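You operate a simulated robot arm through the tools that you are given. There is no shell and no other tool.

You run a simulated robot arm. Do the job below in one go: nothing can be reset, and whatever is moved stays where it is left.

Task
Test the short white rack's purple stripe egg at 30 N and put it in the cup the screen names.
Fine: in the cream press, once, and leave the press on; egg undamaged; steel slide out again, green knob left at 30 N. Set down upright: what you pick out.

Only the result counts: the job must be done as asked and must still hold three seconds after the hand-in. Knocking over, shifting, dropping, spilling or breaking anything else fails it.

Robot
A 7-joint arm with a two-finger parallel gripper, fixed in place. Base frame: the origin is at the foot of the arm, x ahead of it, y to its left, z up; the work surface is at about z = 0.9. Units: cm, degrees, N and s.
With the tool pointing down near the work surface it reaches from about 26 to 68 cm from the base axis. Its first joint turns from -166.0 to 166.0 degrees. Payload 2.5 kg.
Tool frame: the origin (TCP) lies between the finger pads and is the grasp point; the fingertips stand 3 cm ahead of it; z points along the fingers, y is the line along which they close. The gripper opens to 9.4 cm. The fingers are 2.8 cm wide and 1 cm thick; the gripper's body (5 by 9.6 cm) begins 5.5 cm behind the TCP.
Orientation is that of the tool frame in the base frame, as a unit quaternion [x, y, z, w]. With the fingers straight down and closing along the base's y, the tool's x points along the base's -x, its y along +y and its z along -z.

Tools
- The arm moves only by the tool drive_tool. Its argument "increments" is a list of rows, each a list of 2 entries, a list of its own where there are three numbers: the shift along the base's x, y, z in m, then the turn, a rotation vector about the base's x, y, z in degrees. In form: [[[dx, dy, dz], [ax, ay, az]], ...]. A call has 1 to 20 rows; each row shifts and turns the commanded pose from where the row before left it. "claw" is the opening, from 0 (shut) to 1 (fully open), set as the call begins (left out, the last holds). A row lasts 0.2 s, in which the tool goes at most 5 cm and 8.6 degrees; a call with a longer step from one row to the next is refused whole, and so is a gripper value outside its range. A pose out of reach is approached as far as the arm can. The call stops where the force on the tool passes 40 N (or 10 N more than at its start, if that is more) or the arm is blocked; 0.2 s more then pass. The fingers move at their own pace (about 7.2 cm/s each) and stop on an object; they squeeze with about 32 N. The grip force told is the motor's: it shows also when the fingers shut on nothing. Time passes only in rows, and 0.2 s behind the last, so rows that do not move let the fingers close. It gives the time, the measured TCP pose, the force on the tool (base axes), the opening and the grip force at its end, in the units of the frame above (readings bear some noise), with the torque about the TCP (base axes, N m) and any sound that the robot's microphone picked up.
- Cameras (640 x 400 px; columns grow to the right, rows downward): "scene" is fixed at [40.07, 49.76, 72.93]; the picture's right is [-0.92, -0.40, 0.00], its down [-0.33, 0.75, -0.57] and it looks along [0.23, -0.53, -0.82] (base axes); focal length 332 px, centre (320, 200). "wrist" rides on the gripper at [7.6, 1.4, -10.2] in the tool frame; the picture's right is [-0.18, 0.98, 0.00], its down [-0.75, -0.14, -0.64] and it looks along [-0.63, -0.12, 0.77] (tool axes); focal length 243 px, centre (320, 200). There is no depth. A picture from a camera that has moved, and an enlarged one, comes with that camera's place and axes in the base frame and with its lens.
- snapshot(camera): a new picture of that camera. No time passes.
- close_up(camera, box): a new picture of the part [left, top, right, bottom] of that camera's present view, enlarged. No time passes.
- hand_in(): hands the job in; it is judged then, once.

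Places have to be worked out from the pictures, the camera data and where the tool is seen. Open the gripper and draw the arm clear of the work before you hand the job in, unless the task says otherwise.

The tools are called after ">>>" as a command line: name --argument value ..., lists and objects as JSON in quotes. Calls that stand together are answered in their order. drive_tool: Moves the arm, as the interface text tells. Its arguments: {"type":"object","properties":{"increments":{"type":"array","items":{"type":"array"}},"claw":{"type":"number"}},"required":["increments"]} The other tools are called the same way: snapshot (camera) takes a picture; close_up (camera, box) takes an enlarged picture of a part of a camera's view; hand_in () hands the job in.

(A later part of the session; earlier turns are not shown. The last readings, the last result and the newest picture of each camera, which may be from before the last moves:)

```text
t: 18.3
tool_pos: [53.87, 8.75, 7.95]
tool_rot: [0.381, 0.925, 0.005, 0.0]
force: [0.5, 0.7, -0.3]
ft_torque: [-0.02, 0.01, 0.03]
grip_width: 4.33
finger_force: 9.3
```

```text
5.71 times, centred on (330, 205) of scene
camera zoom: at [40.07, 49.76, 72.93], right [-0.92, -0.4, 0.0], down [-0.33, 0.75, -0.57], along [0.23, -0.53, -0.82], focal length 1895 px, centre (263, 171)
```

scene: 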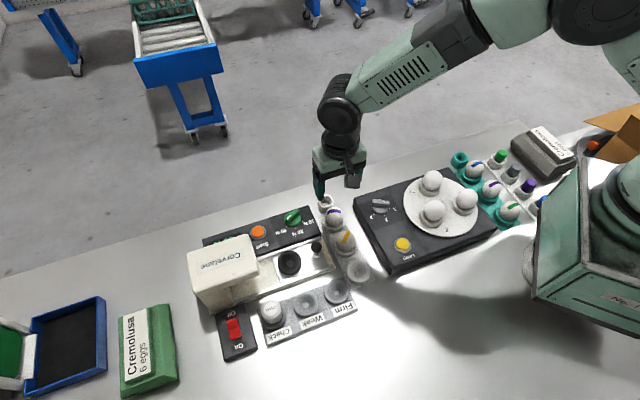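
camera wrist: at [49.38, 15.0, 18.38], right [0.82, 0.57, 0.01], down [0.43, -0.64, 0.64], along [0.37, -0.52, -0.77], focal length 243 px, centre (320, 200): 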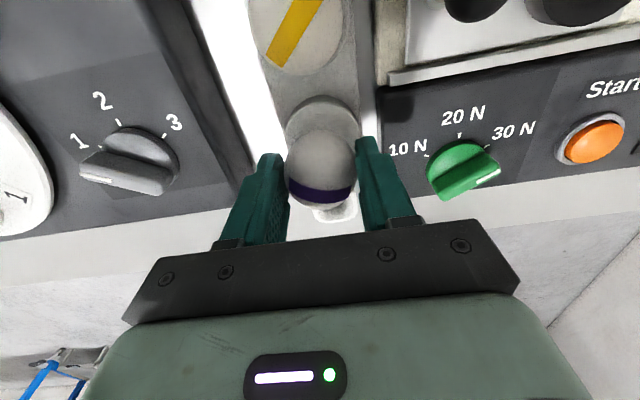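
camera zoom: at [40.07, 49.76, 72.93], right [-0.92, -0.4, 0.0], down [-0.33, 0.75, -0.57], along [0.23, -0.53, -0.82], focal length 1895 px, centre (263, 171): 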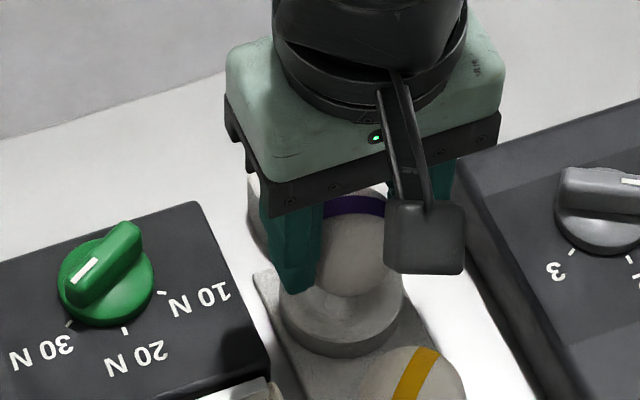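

The egg is out of its cup and held steady. I rise to about z 15 and swing over the slide's black cup, turning the tool 90° so the fingers close across the slide.

>>> drive_tool --increments '[[[0, 0, 0.02], [0, 0, 0]], [[0, 0, 0.03], [0, 0, 0]], [[0, 0, 0.02], [0, 0, 0]], [[0.004, 0.012, 0], [0, 0, 7.5]], [[0.004, 0.012, 0], [0, 0, 7.5]], [[0.004, 0.012, 0], [0, 0, 7.5]], [[0.004, 0.012, 0], [0, 0, 7.5]], [[0.004, 0.012, 0], [0, 0, 7.5]], [[0.004, 0.012, 0], [0, 0, 7.5]], [[0.004, 0.012, 0], [0, 0, 7.5]], [[0.004, 0.012, 0], [0, 0, 7.5]], [[0.004, 0.012, 0], [0, 0, 7.5]], [[0.004, 0.012, 0], [0, 0, 7.5]], [[0.004, 0.012, 0], [0, 0, 7.5]], [[0.005, 0.014, 0], [0, 0, 7.5]], [[0, 0, 0], [0, 0, 0]]]'

>>> snapshot --camera "wrist"

>>> snapshot --camera "scene"

```text
t: 21.7
tool_pos: [58.82, 23.41, 14.95]
tool_rot: [-0.385, 0.923, 0.002, -0.002]
force: [-0.3, -0.4, -0.5]
ft_torque: [0.0, -0.01, 0.01]
grip_width: 4.35
finger_force: 8.8
```

```text
taken
camera wrist: at [52.41, 18.81, 25.33], right [-0.57, 0.82, 0.01], down [0.63, 0.43, 0.64], along [0.52, 0.37, -0.77], focal length 243 px, centre (320, 200)
```

wrist: 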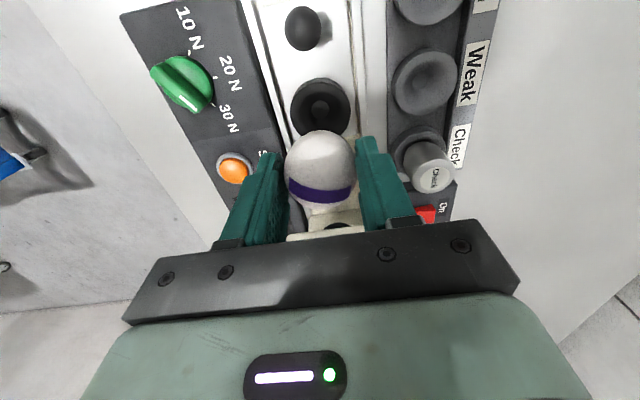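

```text
taken
```

scene: 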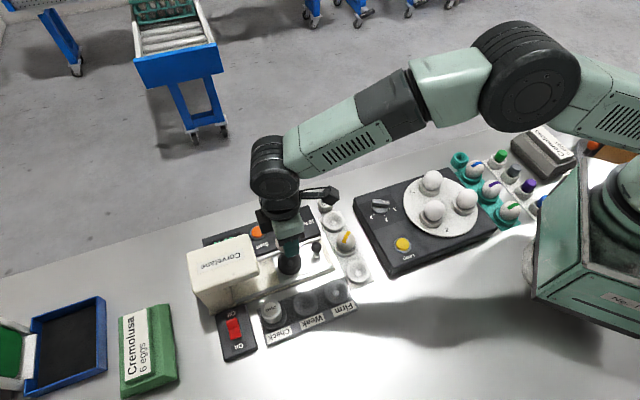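

The egg hangs near the slide cup. I enlarge to measure the cup's centre and the egg relative to it.

>>> close_up --camera "wrist" --box '[260, 60, 388, 140]'

>>> close_up --camera "wrist" --box '[256, 120, 384, 200]'

>>> close_up --camera "scene" --box '[230, 200, 350, 290]'

```text
5.00 times, centred on (324, 100) of wrist
camera zoom: at [52.41, 18.81, 25.33], right [-0.57, 0.82, 0.01], down [0.63, 0.43, 0.64], along [0.52, 0.37, -0.77], focal length 1213 px, centre (300, 700)
```

zoom: 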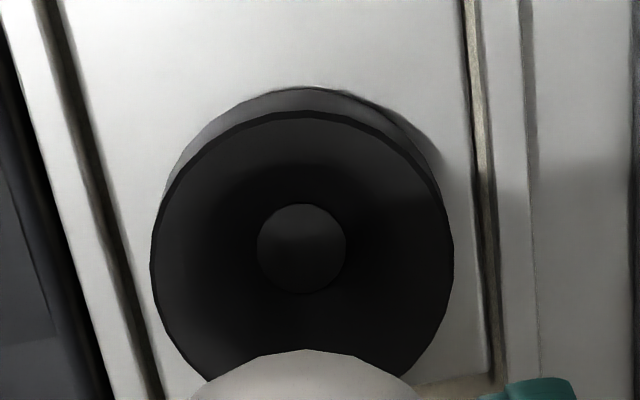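

```text
5.00 times, centred on (320, 160) of wrist
camera zoom: at [52.41, 18.81, 25.33], right [-0.57, 0.82, 0.01], down [0.63, 0.43, 0.64], along [0.52, 0.37, -0.77], focal length 1213 px, centre (320, 400)
```

zoom: 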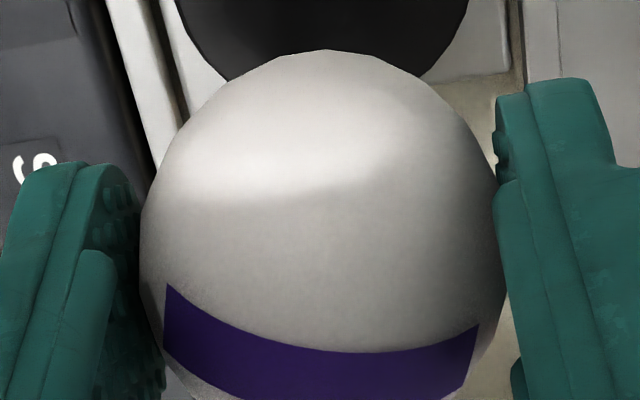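

```text
4.44 times, centred on (290, 245) of scene
camera zoom: at [40.07, 49.76, 72.93], right [-0.92, -0.4, 0.0], down [-0.33, 0.75, -0.57], along [0.23, -0.53, -0.82], focal length 1474 px, centre (453, 0)
```

zoom: 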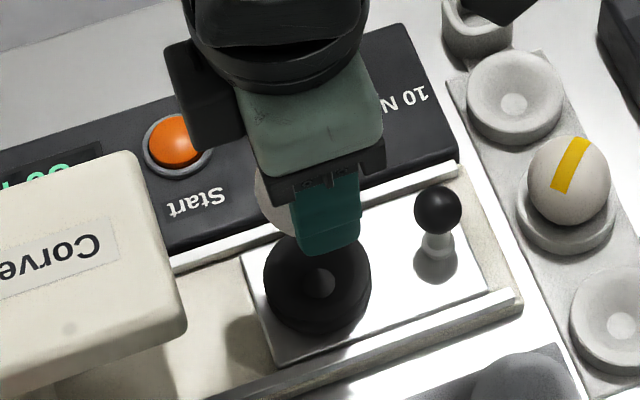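

Slide cup centre is at about (58.9, 23.35), floor about z 2.8, so the egg hangs right above it. I lower to about z 8 and look before seating it.

>>> drive_tool --increments '[[[0.001, -0.0005, -0.02], [0, 0, 0]], [[0, 0, -0.02], [0, 0, 0]], [[0, 0, -0.015], [0, 0, 0]], [[0, 0, -0.01], [0, 0, 0]], [[0, 0, 0], [0, 0, 0]]]'

>>> snapshot --camera "wrist"

>>> close_up --camera "scene" --box '[230, 210, 350, 300]'

```text
t: 22.9
tool_pos: [58.94, 23.34, 8.45]
tool_rot: [-0.385, 0.923, 0.002, -0.002]
force: [-0.6, 0.2, -1.1]
ft_torque: [0.02, 0.04, -0.01]
grip_width: 4.3
finger_force: 8.9
```

```text
taken
camera wrist: at [52.56, 18.78, 18.84], right [-0.57, 0.82, 0.01], down [0.64, 0.43, 0.64], along [0.52, 0.37, -0.77], focal length 243 px, centre (320, 200)
```

wrist: 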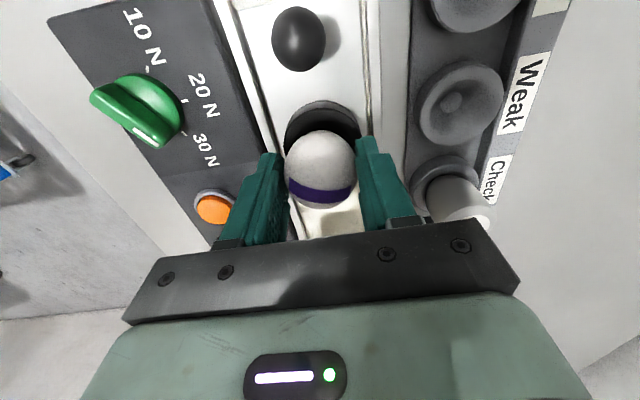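

```text
4.44 times, centred on (290, 255) of scene
camera zoom: at [40.07, 49.76, 72.93], right [-0.92, -0.4, 0.0], down [-0.33, 0.75, -0.57], along [0.23, -0.53, -0.82], focal length 1474 px, centre (453, -44)
```

zoom: 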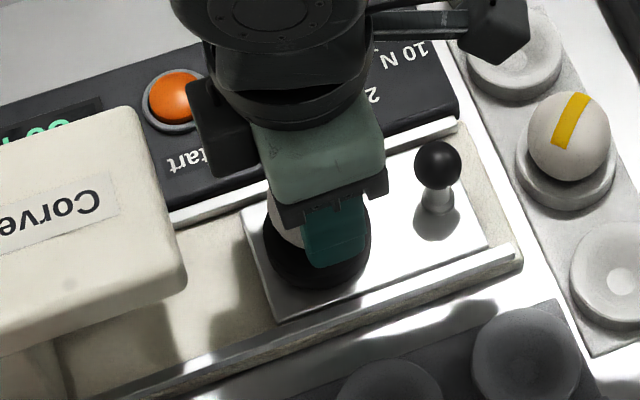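

The egg is entering the cup in line. I lower in small steps looking for contact.

>>> drive_tool --increments '[[[0, 0, -0.003], [0, 0, 0]], [[0, 0, -0.003], [0, 0, 0]]]'

>>> drive_tool --increments '[[[0, 0, -0.0025], [0, 0, 0]], [[0, 0, 0], [0, 0, 0]]]'

>>> drive_tool --increments '[[[0, 0, -0.002], [0, 0, 0]], [[0, 0, 0], [0, 0, 0]]]'

```text
t: 23.5
tool_pos: [58.98, 23.45, 7.94]
tool_rot: [-0.384, 0.923, 0.003, -0.002]
force: [-0.1, -0.1, -0.7]
ft_torque: [0.01, 0.04, 0.03]
grip_width: 4.31
finger_force: 8.9
```

```text
t: 24.1
tool_pos: [58.9, 23.32, 7.55]
tool_rot: [-0.384, 0.923, 0.003, -0.002]
force: [0.5, -0.2, 0.1]
ft_torque: [-0.01, 0.0, 0.0]
grip_width: 4.33
finger_force: 9.2
```

```text
t: 24.7
tool_pos: [58.97, 23.41, 7.56]
tool_rot: [-0.385, 0.923, 0.003, -0.001]
force: [-0.8, 0.2, 6.2]
ft_torque: [0.03, -0.01, -0.02]
grip_width: 4.3
finger_force: 9.2
```

Contact at 6 N: the egg is seated. I ease up half a millimetre and open the fingers slightly to release it.

>>> drive_tool --increments '[[[0, 0, 0.0005], [0, 0, 0]], [[0, 0, 0], [0, 0, 0]]]'

>>> drive_tool --increments '[[[0, 0, 0], [0, 0, 0]], [[0, 0, 0], [0, 0, 0]]]' --claw 0.48

>>> drive_tool --increments '[[[0, 0, 0], [0, 0, 0]], [[0, 0, 0], [0, 0, 0]]]' --claw 0.65

>>> snapshot --camera "wrist"

>>> close_up --camera "scene" --box '[230, 210, 350, 300]'

```text
t: 25.3
tool_pos: [58.9, 23.31, 7.55]
tool_rot: [-0.384, 0.923, 0.003, -0.002]
force: [1.0, 0.2, 4.2]
ft_torque: [0.02, -0.08, 0.03]
grip_width: 4.34
finger_force: 9.0
```

```text
t: 25.9
tool_pos: [59.01, 23.31, 7.44]
tool_rot: [-0.384, 0.923, 0.003, -0.002]
force: [-0.7, -0.3, 0.2]
ft_torque: [0.0, 0.0, 0.03]
grip_width: 4.54
finger_force: 0.0
```

```text
t: 26.5
tool_pos: [58.88, 23.28, 7.52]
tool_rot: [-0.384, 0.923, 0.003, -0.002]
force: [0.3, 0.2, -0.5]
ft_torque: [-0.02, -0.02, 0.0]
grip_width: 6.11
finger_force: 0.1
```

```text
taken
camera wrist: at [52.52, 18.77, 17.87], right [-0.57, 0.82, 0.01], down [0.64, 0.43, 0.64], along [0.52, 0.37, -0.77], focal length 243 px, centre (320, 200)
```

wrist: 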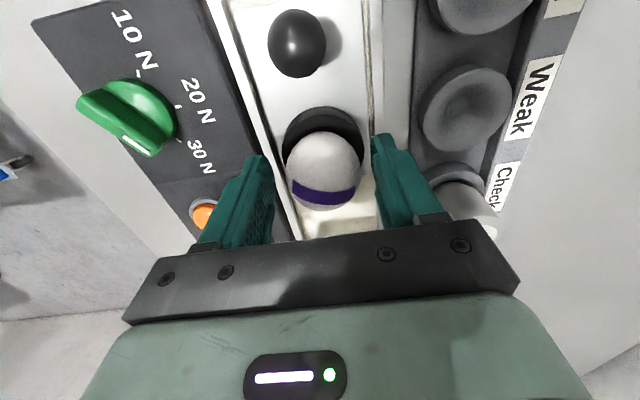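

```text
4.44 times, centred on (290, 255) of scene
camera zoom: at [40.07, 49.76, 72.93], right [-0.92, -0.4, 0.0], down [-0.33, 0.75, -0.57], along [0.23, -0.53, -0.82], focal length 1474 px, centre (453, -44)
```

zoom: 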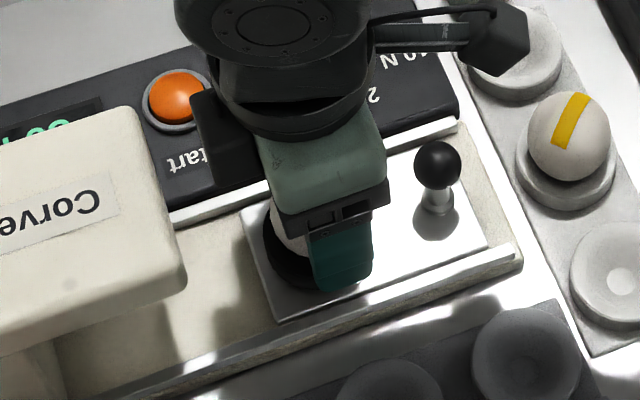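

The egg stands upright in the slide cup. I rise straight up and look at the whole press.

>>> drive_tool --increments '[[[0, 0, 0.01], [0, 0, 0]], [[0, 0, 0.02], [0, 0, 0]], [[0, 0, 0.04], [0, 0, 0]], [[0, 0, 0.04], [0, 0, 0]], [[-0.02, -0.02, 0], [0, 0, 0]], [[-0.025, -0.025, 0], [0, 0, 0]], [[0, 0, 0], [0, 0, 0]]]'

>>> snapshot --camera "wrist"

>>> close_up --camera "scene" --box '[180, 190, 360, 310]'

```text
t: 28.1
tool_pos: [54.51, 18.83, 18.42]
tool_rot: [-0.384, 0.923, 0.003, -0.002]
force: [-0.7, -0.3, 1.1]
ft_torque: [0.01, 0.0, 0.0]
grip_width: 6.09
finger_force: 0.0
```

```text
taken
camera wrist: at [48.12, 14.26, 28.87], right [-0.57, 0.82, 0.01], down [0.64, 0.43, 0.64], along [0.52, 0.37, -0.77], focal length 243 px, centre (320, 200)
```

wrist: 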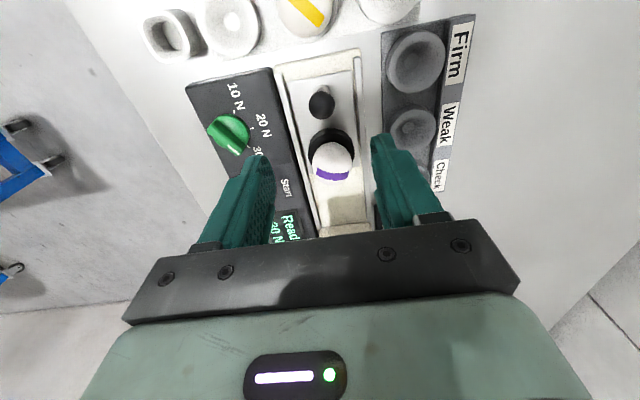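

```text
3.33 times, centred on (270, 250) of scene
camera zoom: at [40.07, 49.76, 72.93], right [-0.92, -0.4, 0.0], down [-0.33, 0.75, -0.57], along [0.23, -0.53, -0.82], focal length 1105 px, centre (487, 33)
```

zoom: 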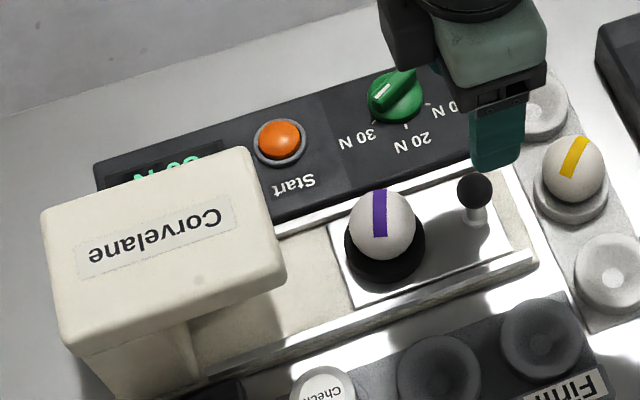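

Egg upright in the slide cup. The handle ball is at about (54.35, 18.63, 6.1); the press head front is near 13 cm further along the slide, so I tilt the tool 30° forward along the slide to stay clear of the head, above the handle first.

>>> drive_tool --increments '[[[-0.005, -0.0055, 0], [5.35, -5.25, 0]], [[0, 0, 0], [5.35, -5.25, 0]], [[0, 0, 0], [5.35, -5.25, 0]], [[0, 0, 0], [5.35, -5.25, 0]], [[0, 0, -0.03], [0, 0, 0]], [[0, 0, -0.03], [0, 0, 0]], [[0, 0, 0], [0, 0, 0]]]' --claw 0.48

>>> snapshot --camera "wrist"

>>> close_up --camera "scene" --box '[200, 160, 400, 310]'

```text
t: 29.7
tool_pos: [54.0, 18.23, 12.41]
tool_rot: [-0.372, 0.892, 0.103, 0.237]
force: [0.1, -0.3, 0.0]
ft_torque: [-0.02, -0.02, -0.03]
grip_width: 4.5
finger_force: 0.0
```

```text
taken
camera wrist: at [44.73, 10.74, 17.62], right [-0.59, 0.8, 0.1], down [0.34, 0.13, 0.93], along [0.73, 0.58, -0.35], focal length 243 px, centre (320, 200)
```

wrist: 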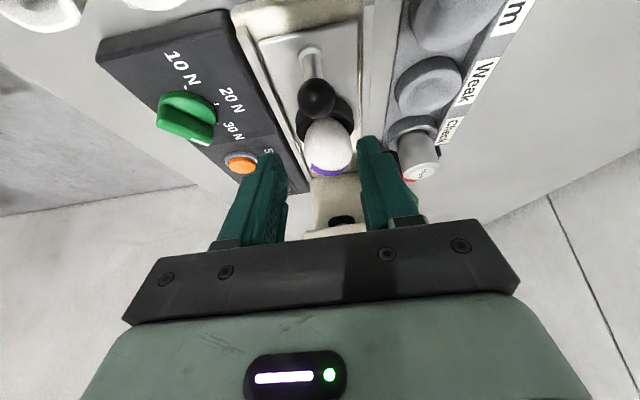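

```text
2.67 times, centred on (300, 235) of scene
camera zoom: at [40.07, 49.76, 72.93], right [-0.92, -0.4, 0.0], down [-0.33, 0.75, -0.57], along [0.23, -0.53, -0.82], focal length 884 px, centre (373, 107)
```

zoom: 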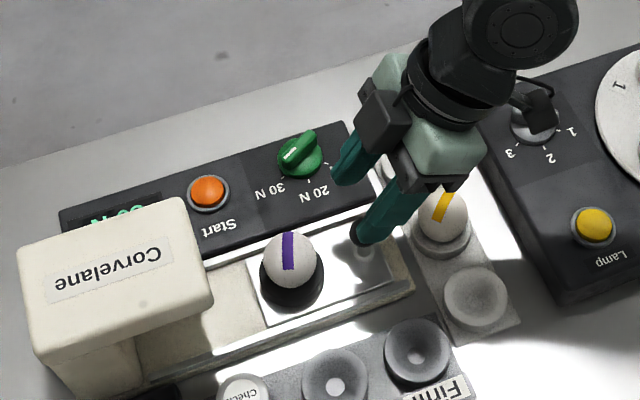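

The handle lies between the finger lines; the egg is well ahead of the tips. I lower so that the ball sits between the pads.

>>> drive_tool --increments '[[[-0.001, 0.001, -0.015], [0, 0, 0]], [[0, 0, -0.015], [0, 0, 0]], [[0, 0, -0.015], [0, 0, 0]], [[0, 0, -0.009], [0, 0, 0]], [[0, 0, 0], [0, 0, 0]]]'

>>> snapshot --camera "wrist"

>>> close_up --camera "scene" --box '[240, 190, 360, 280]'

```text
t: 30.9
tool_pos: [53.79, 18.37, 7.01]
tool_rot: [-0.372, 0.892, 0.103, 0.236]
force: [0.3, 0.1, 0.2]
ft_torque: [0.01, 0.02, -0.03]
grip_width: 4.51
finger_force: 0.0
```

```text
taken
camera wrist: at [44.56, 10.85, 12.22], right [-0.59, 0.8, 0.1], down [0.34, 0.13, 0.93], along [0.73, 0.58, -0.35], focal length 243 px, centre (320, 200)
```

wrist: 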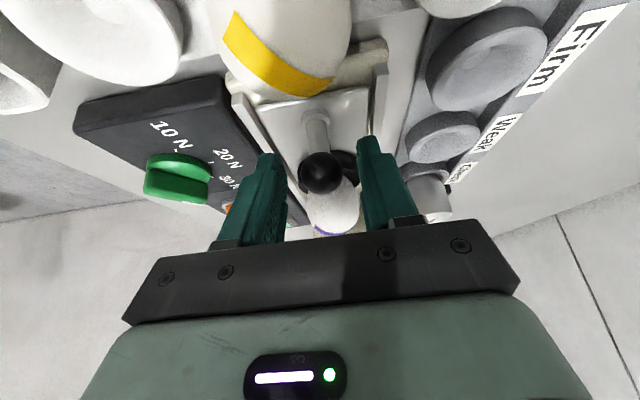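

```text
4.44 times, centred on (300, 235) of scene
camera zoom: at [40.07, 49.76, 72.93], right [-0.92, -0.4, 0.0], down [-0.33, 0.75, -0.57], along [0.23, -0.53, -0.82], focal length 1474 px, centre (409, 44)
```

zoom: 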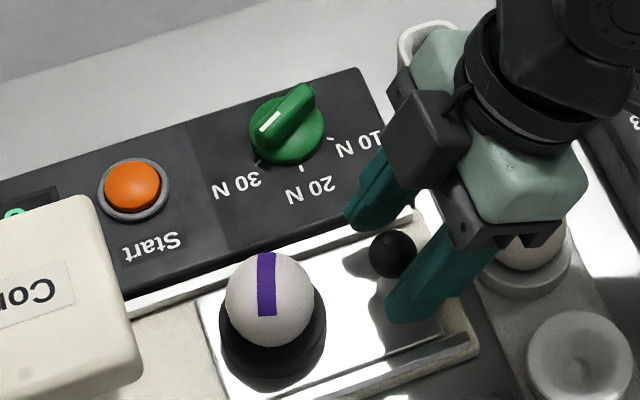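

The ball is between the pads near the tips, nothing touched. I close firmly on it.

>>> drive_tool --increments '[[[0, 0, 0], [0, 0, 0]], [[0, 0, 0], [0, 0, 0]], [[0, 0, 0], [0, 0, 0]]]' --claw 0.1

>>> close_up --camera "wrist" --box '[240, 100, 400, 240]'

```text
t: 31.7
tool_pos: [53.73, 18.39, 7.0]
tool_rot: [-0.373, 0.891, 0.105, 0.236]
force: [-4.9, 4.5, -0.6]
ft_torque: [-0.33, -0.37, 0.09]
grip_width: 2.3
finger_force: 45.2
```

```text
2.86 times, centred on (320, 170) of wrist
camera zoom: at [44.52, 10.89, 12.23], right [-0.59, 0.8, 0.1], down [0.34, 0.13, 0.93], along [0.73, 0.58, -0.35], focal length 693 px, centre (320, 286)
```

zoom: 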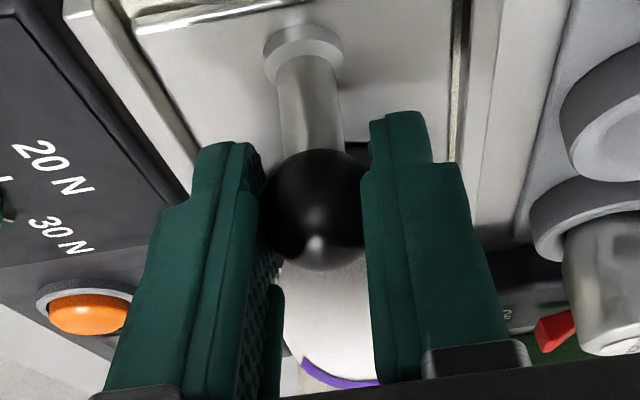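

The ball is held firmly (2.3 cm). I push the slide in along its rails slowly, first about 5 cm, watching force.

>>> drive_tool --increments '[[[0.0025, 0.0032, 0], [0, 0, 0]], [[0.0042, 0.0043, 0], [0, 0, 0]], [[0.0056, 0.0057, 0], [0, 0, 0]], [[0.0056, 0.0057, 0], [0, 0, 0]], [[0.0056, 0.0057, 0], [0, 0, 0]], [[0.0056, 0.0057, 0], [0, 0, 0]], [[0.0042, 0.0043, 0], [0, 0, 0]], [[0.002, 0.002, 0], [0, 0, 0]]]'

>>> close_up --camera "scene" --box '[180, 180, 360, 310]'

>>> snapshot --camera "wrist"

```text
t: 33.5
tool_pos: [57.25, 21.97, 6.93]
tool_rot: [-0.372, 0.892, 0.103, 0.236]
force: [0.2, -2.0, -7.3]
ft_torque: [-0.63, 0.04, -0.11]
grip_width: 2.28
finger_force: 45.4
```

```text
3.08 times, centred on (270, 245) of scene
camera zoom: at [40.07, 49.76, 72.93], right [-0.92, -0.4, 0.0], down [-0.33, 0.75, -0.57], along [0.23, -0.53, -0.82], focal length 1020 px, centre (474, 62)
```

zoom: 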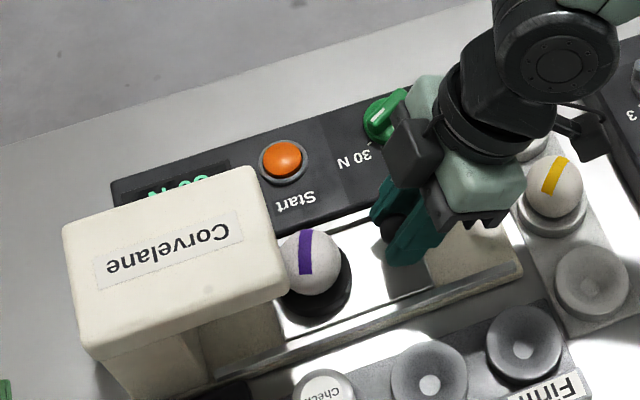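

```text
taken
camera wrist: at [48.08, 14.5, 12.24], right [-0.59, 0.8, 0.1], down [0.34, 0.13, 0.93], along [0.73, 0.58, -0.35], focal length 243 px, centre (320, 200)
```

wrist: 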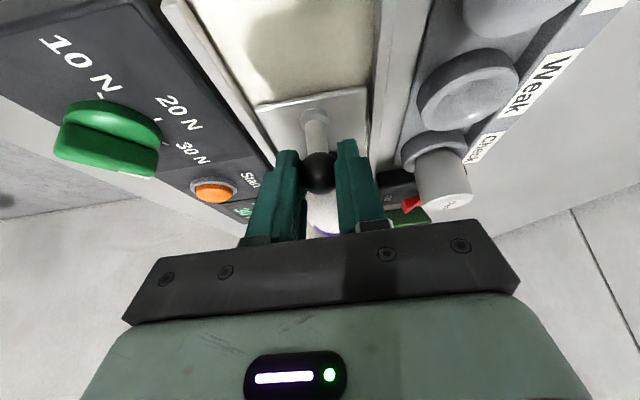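

The slide moves freely with the egg going toward the head. I continue in small steps until the end stop is felt.

>>> drive_tool --increments '[[[0.003, 0.003, 0.0002], [0, 0, 0]], [[0.005, 0.005, 0], [0, 0, 0]], [[0.005, 0.005, 0], [0, 0, 0]], [[0.005, 0.005, 0], [0, 0, 0]], [[0.003, 0.003, 0], [0, 0, 0]]]'

>>> close_up --camera "scene" --box '[180, 180, 360, 310]'

>>> snapshot --camera "wrist"

```text
t: 34.7
tool_pos: [59.34, 24.05, 6.92]
tool_rot: [-0.371, 0.892, 0.103, 0.236]
force: [2.7, -3.5, -16.8]
ft_torque: [-0.22, -0.63, 0.11]
grip_width: 2.28
finger_force: 45.0
```

```text
3.08 times, centred on (270, 245) of scene
camera zoom: at [40.07, 49.76, 72.93], right [-0.92, -0.4, 0.0], down [-0.33, 0.75, -0.57], along [0.23, -0.53, -0.82], focal length 1020 px, centre (474, 62)
```

zoom: 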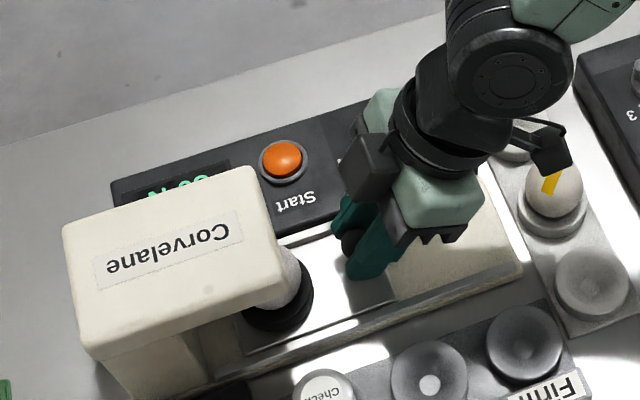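

```text
taken
camera wrist: at [50.15, 16.58, 12.26], right [-0.59, 0.8, 0.1], down [0.34, 0.13, 0.93], along [0.73, 0.58, -0.35], focal length 243 px, centre (320, 200)
```

wrist: 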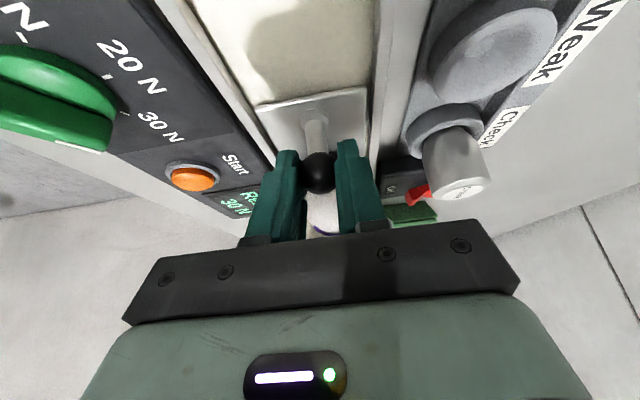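

About 8 cm in; a downward pull of 17 N has built up, so I ease the tool down a millimetre while continuing.

>>> drive_tool --increments '[[[0.002, 0.002, -0.001], [0, 0, 0]], [[0.004, 0.004, 0], [0, 0, 0]], [[0.004, 0.004, 0], [0, 0, 0]], [[0.003, 0.003, 0], [0, 0, 0]]]'

>>> close_up --camera "scene" --box '[180, 180, 360, 310]'

```text
t: 35.4
tool_pos: [60.24, 24.75, 7.05]
tool_rot: [-0.373, 0.892, 0.103, 0.232]
force: [-9.3, -5.9, 9.7]
ft_torque: [-0.25, -0.48, 0.06]
grip_width: 2.32
finger_force: 45.1
stopped in row 3: the force on the tool passed its limit at 54 N (the readings are from after the stop); the commanded pose is now the measured one
```

```text
3.08 times, centred on (270, 245) of scene
camera zoom: at [40.07, 49.76, 72.93], right [-0.92, -0.4, 0.0], down [-0.33, 0.75, -0.57], along [0.23, -0.53, -0.82], focal length 1020 px, centre (474, 62)
```

zoom: 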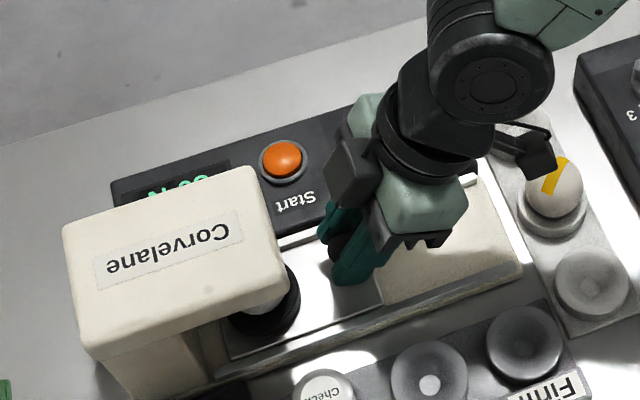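

The push stopped at 54 N after about 9.1 cm of travel. I need to see whether this is the slide's end stop and that the egg is clear of the head.

>>> snapshot --camera "wrist"

>>> close_up --camera "scene" --box '[230, 225, 310, 285]'

>>> close_up --camera "wrist" --box '[240, 60, 400, 240]'

```text
taken
camera wrist: at [50.94, 17.32, 12.33], right [-0.59, 0.8, 0.1], down [0.35, 0.14, 0.93], along [0.73, 0.58, -0.36], focal length 243 px, centre (320, 200)
```

wrist: 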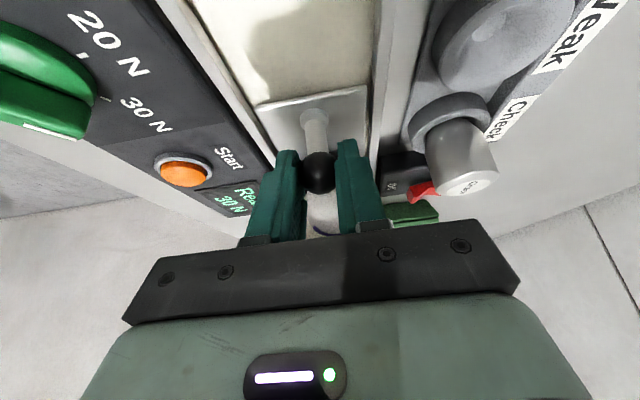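

```text
6.67 times, centred on (270, 255) of scene
camera zoom: at [40.07, 49.76, 72.93], right [-0.92, -0.4, 0.0], down [-0.33, 0.75, -0.57], along [0.23, -0.53, -0.82], focal length 2210 px, centre (653, -167)
```

zoom: 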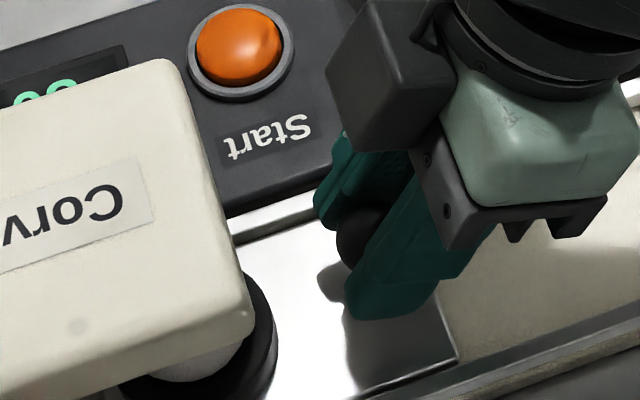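

```text
2.22 times, centred on (320, 150) of wrist
camera zoom: at [50.94, 17.32, 12.33], right [-0.59, 0.8, 0.1], down [0.35, 0.14, 0.93], along [0.73, 0.58, -0.36], focal length 539 px, centre (320, 311)
```

zoom: 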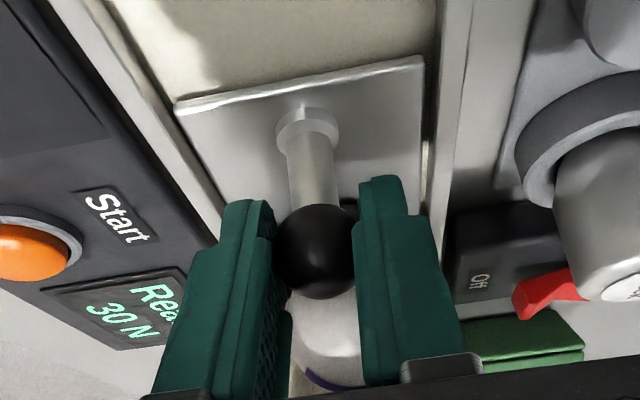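

The egg still stands behind the ball as before, and the cup now lies right under where I estimate the plunger (about 9 cm travel), with an 11 N push-back: this is the end stop. I open and back out along the tool axis.

>>> drive_tool --increments '[[[0, 0, 0], [0, 0, 0]], [[0, 0, 0], [0, 0, 0]], [[0, 0, 0], [0, 0, 0]]]' --claw 0.48

>>> drive_tool --increments '[[[-0.0035, -0.0036, 0.0087], [0, 0, 0]], [[-0.007, -0.0072, 0.0174], [0, 0, 0]], [[-0.0105, -0.0108, 0.026], [0, 0, 0]], [[-0.0105, -0.0108, 0.026], [0, 0, 0]], [[0, 0, 0.02], [0, 0, 0]]]'

>>> snapshot --camera "wrist"

>>> close_up --camera "scene" --box '[180, 180, 360, 310]'

```text
t: 36.2
tool_pos: [60.24, 24.75, 7.08]
tool_rot: [-0.372, 0.893, 0.103, 0.232]
force: [-0.7, 0.7, 0.2]
ft_torque: [-0.03, 0.01, -0.01]
grip_width: 4.53
finger_force: 0.0
```

```text
t: 37.4
tool_pos: [56.99, 21.7, 16.77]
tool_rot: [-0.372, 0.893, 0.102, 0.233]
force: [-0.3, 0.5, 0.8]
ft_torque: [-0.01, 0.02, 0.01]
grip_width: 4.53
finger_force: 0.0
```

```text
taken
camera wrist: at [47.79, 14.13, 22.15], right [-0.59, 0.8, 0.1], down [0.35, 0.14, 0.93], along [0.73, 0.58, -0.36], focal length 243 px, centre (320, 200)
```

wrist: 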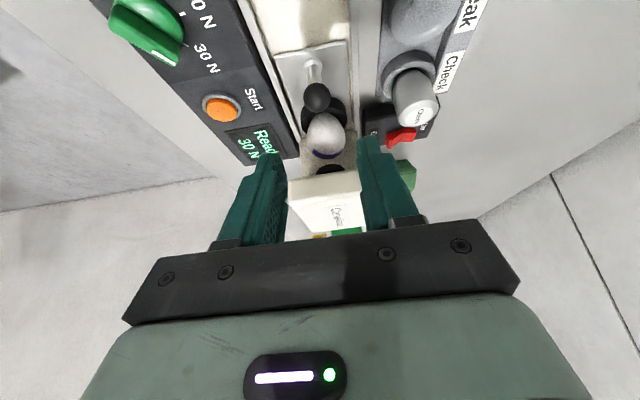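

```text
3.08 times, centred on (270, 245) of scene
camera zoom: at [40.07, 49.76, 72.93], right [-0.92, -0.4, 0.0], down [-0.33, 0.75, -0.57], along [0.23, -0.53, -0.82], focal length 1020 px, centre (474, 62)
```

zoom: 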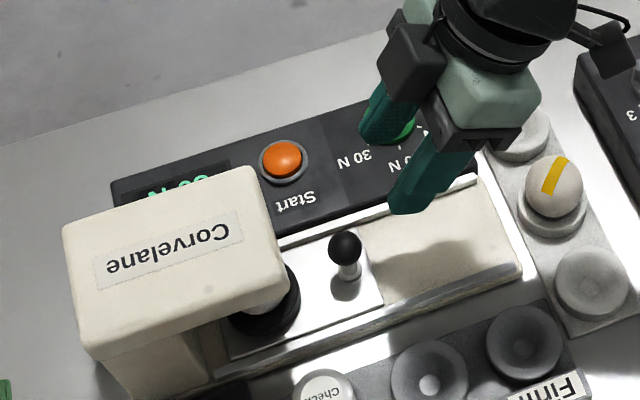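

The slide stayed in. I enlarge the press gap to see whether the egg is under the plunger.

>>> close_up --camera "wrist" --box '[260, 60, 388, 190]'

>>> close_up --camera "wrist" --box '[190, 80, 290, 165]'

```text
3.08 times, centred on (324, 125) of wrist
camera zoom: at [47.79, 14.13, 22.15], right [-0.59, 0.8, 0.1], down [0.35, 0.14, 0.93], along [0.73, 0.58, -0.36], focal length 746 px, centre (308, 431)
```

zoom: 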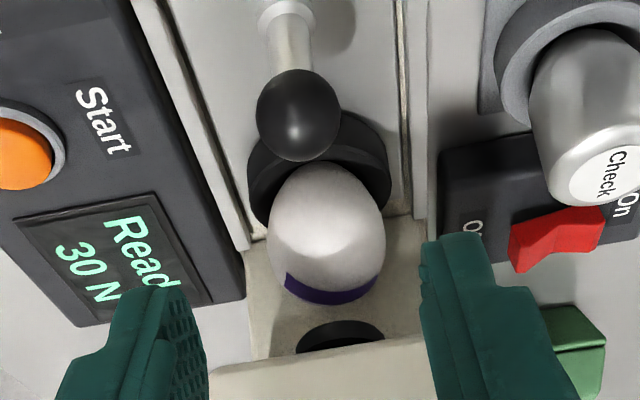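

```text
4.71 times, centred on (240, 122) of wrist
camera zoom: at [47.79, 14.13, 22.15], right [-0.59, 0.8, 0.1], down [0.35, 0.14, 0.93], along [0.73, 0.58, -0.36], focal length 1142 px, centre (696, 565)
```

zoom: 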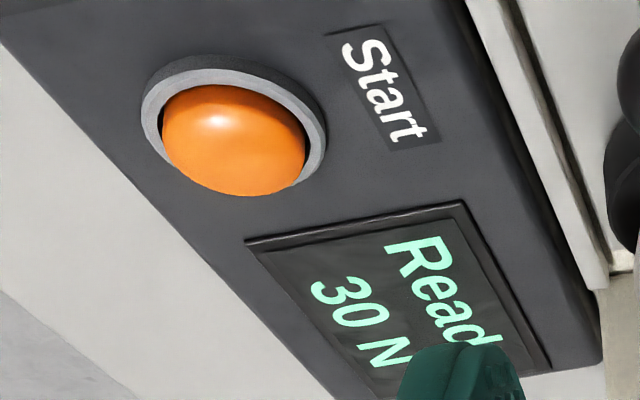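

The egg stands upright below the plunger and the screen still reads "Ready / 30 N". The Start button is near (69.0, 19.4), dome top about z 3.5; I close the fingers and move above it, keeping the tilt for reach.

>>> drive_tool --increments '[[[0.029, -0.0065, 0], [0, 0, 0]], [[0.029, -0.0065, 0], [0, 0, 0]], [[0.029, -0.0065, 0], [0, 0, 0]], [[0.029, -0.0065, 0], [0, 0, 0]], [[0, 0, -0.03], [0, 0, 0]], [[0, 0, -0.03], [0, 0, 0]], [[0, 0, 0], [0, 0, 0]]]' --claw 0.0

>>> snapshot --camera "wrist"

>>> close_up --camera "scene" --box '[180, 160, 360, 290]'

```text
t: 39.0
tool_pos: [68.63, 19.0, 10.63]
tool_rot: [-0.373, 0.892, 0.103, 0.233]
force: [0.2, -0.2, -0.3]
ft_torque: [-0.02, -0.01, 0.0]
grip_width: 0.02
finger_force: 31.5
```

```text
taken
camera wrist: at [59.4, 11.59, 16.05], right [-0.59, 0.8, 0.1], down [0.35, 0.14, 0.93], along [0.73, 0.58, -0.36], focal length 243 px, centre (320, 200)
```

wrist: 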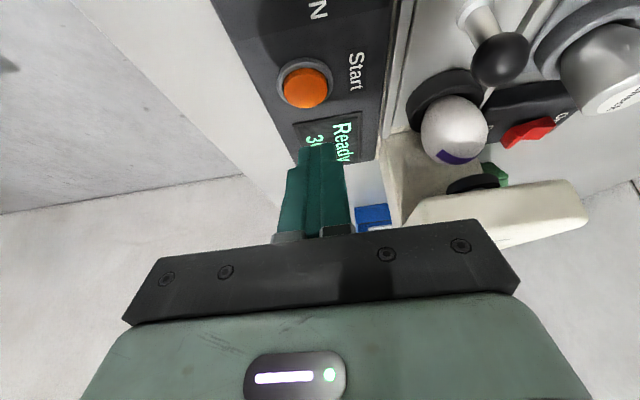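

```text
3.08 times, centred on (270, 225) of scene
camera zoom: at [40.07, 49.76, 72.93], right [-0.92, -0.4, 0.0], down [-0.33, 0.75, -0.57], along [0.23, -0.53, -0.82], focal length 1020 px, centre (474, 123)
```

zoom: 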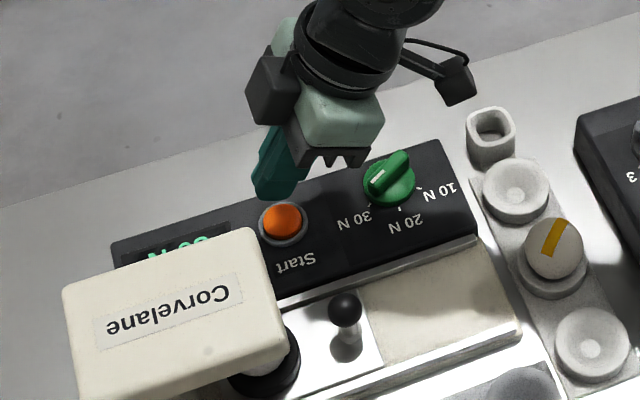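

The pose is reached exactly, and from here egg and plunger line up (both near u≈66 along the slide). The tip's lower edge is above the button; I descend toward it.

>>> drive_tool --increments '[[[0.001, -0.001, -0.01], [0, 0, 0]], [[0, 0, -0.01], [0, 0, 0]], [[0, 0, -0.008], [0, 0, 0]], [[0, 0, 0], [0, 0, 0]]]'

>>> close_up --camera "scene" --box '[220, 190, 300, 250]'

>>> snapshot --camera "wrist"

```text
t: 40.0
tool_pos: [68.8, 18.96, 7.88]
tool_rot: [-0.373, 0.892, 0.104, 0.232]
force: [-1.1, -0.5, 0.0]
ft_torque: [0.01, 0.02, 0.01]
grip_width: 0.0
finger_force: 32.4
```

```text
6.67 times, centred on (260, 220) of scene
camera zoom: at [40.07, 49.76, 72.93], right [-0.92, -0.4, 0.0], down [-0.33, 0.75, -0.57], along [0.23, -0.53, -0.82], focal length 2210 px, centre (720, 67)
```

zoom: 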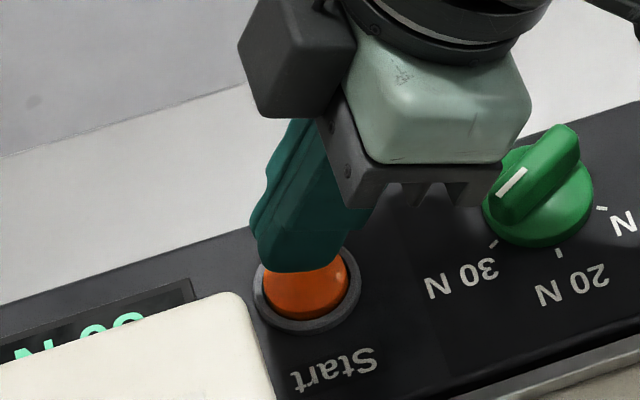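

```text
taken
camera wrist: at [59.55, 11.46, 13.23], right [-0.59, 0.8, 0.1], down [0.35, 0.14, 0.93], along [0.73, 0.58, -0.36], focal length 243 px, centre (320, 200)
```

wrist: 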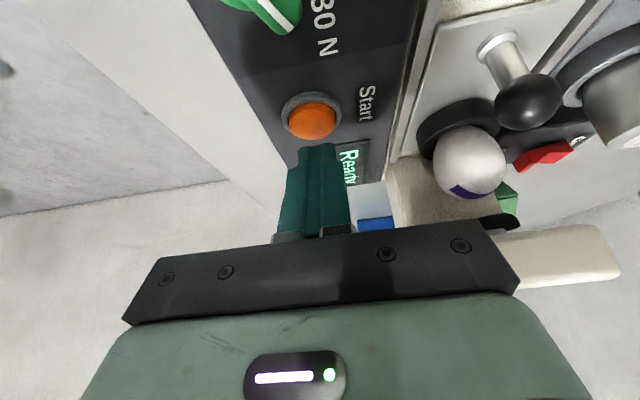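

The tip is right over the dome. I go down in small steps to touch and press it once.

>>> drive_tool --increments '[[[0, 0, -0.004], [0, 0, 0]], [[0, 0, -0.003], [0, 0, 0]], [[0, 0, 0], [0, 0, 0]]]'

>>> drive_tool --increments '[[[0, 0, -0.002], [0, 0, 0]], [[0, 0, 0], [0, 0, 0]]]'

```text
t: 40.8
tool_pos: [68.78, 18.88, 7.19]
tool_rot: [-0.372, 0.893, 0.103, 0.233]
force: [0.3, -0.7, -0.3]
ft_torque: [-0.01, 0.02, -0.02]
grip_width: 0.0
finger_force: 31.9
```

```text
t: 41.4
tool_pos: [68.81, 18.87, 7.12]
tool_rot: [-0.373, 0.892, 0.103, 0.233]
force: [0.6, 0.2, -0.2]
ft_torque: [0.03, -0.01, -0.01]
grip_width: 0.0
finger_force: 32.3
```

No contact yet at z about 7.0; I continue down in 2 mm steps.

>>> drive_tool --increments '[[[0, 0, -0.002], [0, 0, 0]], [[0, 0, -0.001], [0, 0, 0]]]'

>>> drive_tool --increments '[[[0, 0, -0.002], [0, 0, 0]], [[0, 0, -0.001], [0, 0, 0]]]'

```text
t: 42.0
tool_pos: [68.69, 19.0, 6.8]
tool_rot: [-0.373, 0.892, 0.104, 0.233]
force: [-1.3, -0.1, 0.0]
ft_torque: [-0.03, 0.0, -0.02]
grip_width: 0.0
finger_force: 32.1
```

```text
t: 42.6
tool_pos: [68.85, 18.97, 6.63]
tool_rot: [-0.373, 0.892, 0.104, 0.233]
force: [-0.7, 0.5, 0.9]
ft_torque: [0.0, 0.05, 0.07]
grip_width: 0.01
finger_force: 32.1
```

A slight reading of 0.9 N; I check the gap in the picture before pressing.

>>> close_up --camera "scene" --box '[235, 205, 285, 242]'

>>> close_up --camera "wrist" --box '[240, 80, 400, 180]'

```text
10.81 times, centred on (260, 224) of scene
camera zoom: at [40.07, 49.76, 72.93], right [-0.92, -0.4, 0.0], down [-0.33, 0.75, -0.57], along [0.23, -0.53, -0.82], focal length 3584 px, centre (969, -54)
```

zoom: 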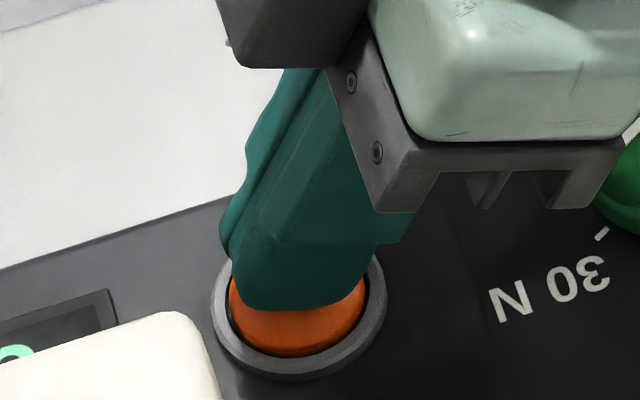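

```text
4.00 times, centred on (320, 130) of wrist
camera zoom: at [59.53, 11.41, 11.82], right [-0.59, 0.8, 0.1], down [0.35, 0.14, 0.93], along [0.73, 0.58, -0.36], focal length 970 px, centre (320, 480)
```

zoom: 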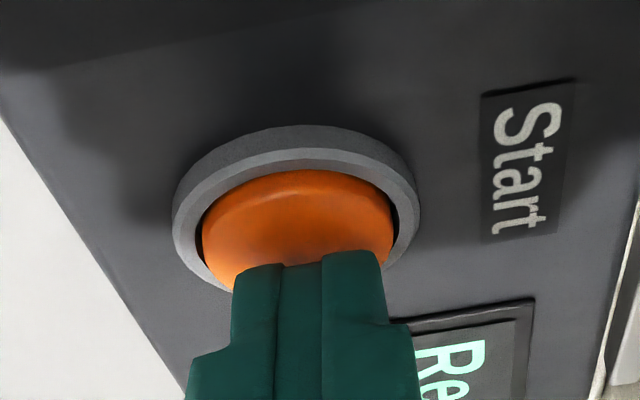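

The tip is on the dome, slightly toward its far half. I shift 2 mm back and press down further.

>>> drive_tool --increments '[[[-0.001, -0.002, 0.0005], [0, 0, 0]], [[0, 0, -0.002], [0, 0, 0]], [[0, 0, -0.001], [0, 0, 0]]]'

```text
t: 43.4
tool_pos: [68.7, 18.74, 6.34]
tool_rot: [-0.372, 0.893, 0.103, 0.233]
force: [-0.3, -0.5, 3.5]
ft_torque: [0.01, -0.02, -0.01]
grip_width: 0.0
finger_force: 32.0
heard: click
```

A click: Start is pressed. I lift straight off and look at the screen.

>>> drive_tool --increments '[[[0, 0, 0.01], [0, 0, 0]], [[0, 0, 0.03], [0, 0, 0]], [[-0.01, -0.01, 0.03], [0, 0, 0]], [[-0.02, -0.01, 0.02], [0, 0, 0]]]'

>>> snapshot --camera "wrist"

>>> close_up --camera "scene" --box '[180, 180, 360, 310]'

```text
t: 44.4
tool_pos: [65.67, 16.74, 15.25]
tool_rot: [-0.372, 0.893, 0.103, 0.234]
force: [1.0, -0.7, 0.5]
ft_torque: [-0.03, -0.04, 0.01]
grip_width: 0.0
finger_force: 32.5
```

```text
taken
camera wrist: at [56.37, 9.21, 20.52], right [-0.59, 0.8, 0.1], down [0.35, 0.14, 0.93], along [0.73, 0.58, -0.36], focal length 243 px, centre (320, 200)
```

wrist: 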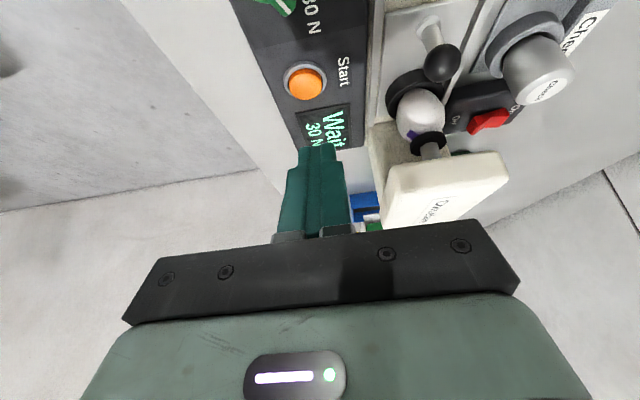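

```text
3.08 times, centred on (270, 245) of scene
camera zoom: at [40.07, 49.76, 72.93], right [-0.92, -0.4, 0.0], down [-0.33, 0.75, -0.57], along [0.23, -0.53, -0.82], focal length 1020 px, centre (474, 62)
```

zoom: 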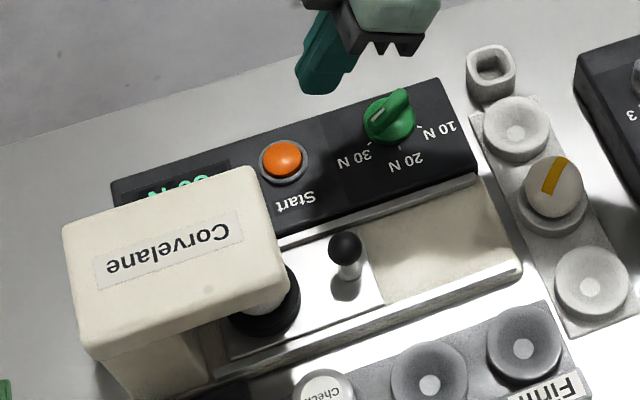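

The screen says "Wait" and the plunger is on the egg. I hold still and let time pass, then read again.

>>> drive_tool --increments '[[[0, 0, 0], [0, 0, 0]], [[0, 0, 0], [0, 0, 0]], [[0, 0, 0], [0, 0, 0]], [[0, 0, 0], [0, 0, 0]], [[0, 0, 0], [0, 0, 0]], [[0, 0, 0], [0, 0, 0]], [[0, 0, 0], [0, 0, 0]], [[0, 0, 0], [0, 0, 0]], [[0, 0, 0], [0, 0, 0]], [[0, 0, 0], [0, 0, 0]]]'

>>> close_up --camera "wrist" --box '[270, 60, 470, 185]'

```text
t: 46.6
tool_pos: [65.57, 16.64, 15.27]
tool_rot: [-0.372, 0.893, 0.103, 0.233]
force: [0.4, -0.3, -0.4]
ft_torque: [-0.01, -0.03, -0.03]
grip_width: 0.01
finger_force: 32.0
```

```text
3.20 times, centred on (370, 122) of wrist
camera zoom: at [56.39, 9.2, 20.5], right [-0.59, 0.8, 0.1], down [0.35, 0.14, 0.93], along [0.73, 0.58, -0.36], focal length 776 px, centre (160, 448)
```

zoom: 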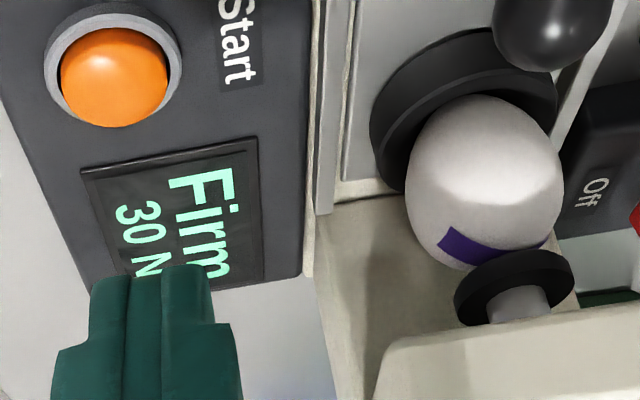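

The screen now names "Firm" at 30 N. I wait a little more, shifting clear of the screen, to confirm it's final and the plunger has retracted.

>>> drive_tool --increments '[[[-0.01, -0.005, 0.005], [0, 0, 0]], [[-0.01, -0.005, 0.005], [0, 0, 0]], [[0, 0, 0], [0, 0, 0]], [[0, 0, 0], [0, 0, 0]], [[0, 0, 0], [0, 0, 0]], [[0, 0, 0], [0, 0, 0]], [[0, 0, 0], [0, 0, 0]], [[0, 0, 0], [0, 0, 0]]]' --claw 0.5

>>> close_up --camera "wrist" --box '[270, 50, 470, 175]'

>>> close_up --camera "scene" --box '[180, 180, 360, 310]'

```text
t: 48.4
tool_pos: [63.65, 15.63, 16.41]
tool_rot: [-0.373, 0.893, 0.103, 0.232]
force: [0.3, -0.5, 0.7]
ft_torque: [0.0, -0.04, 0.0]
grip_width: 4.68
finger_force: 0.0
```

```text
3.20 times, centred on (370, 112) of wrist
camera zoom: at [54.39, 8.18, 21.54], right [-0.59, 0.8, 0.1], down [0.35, 0.14, 0.93], along [0.73, 0.58, -0.36], focal length 776 px, centre (160, 480)
```

zoom: 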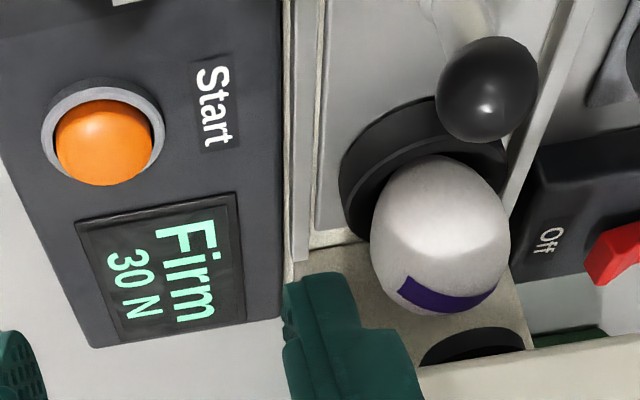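

```text
3.08 times, centred on (270, 245) of scene
camera zoom: at [40.07, 49.76, 72.93], right [-0.92, -0.4, 0.0], down [-0.33, 0.75, -0.57], along [0.23, -0.53, -0.82], focal length 1020 px, centre (474, 62)
```

zoom: 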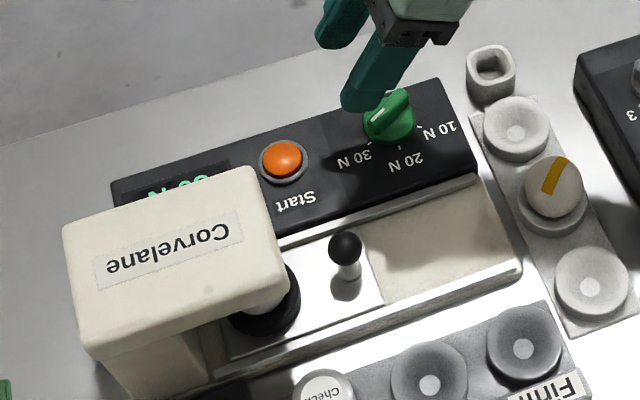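

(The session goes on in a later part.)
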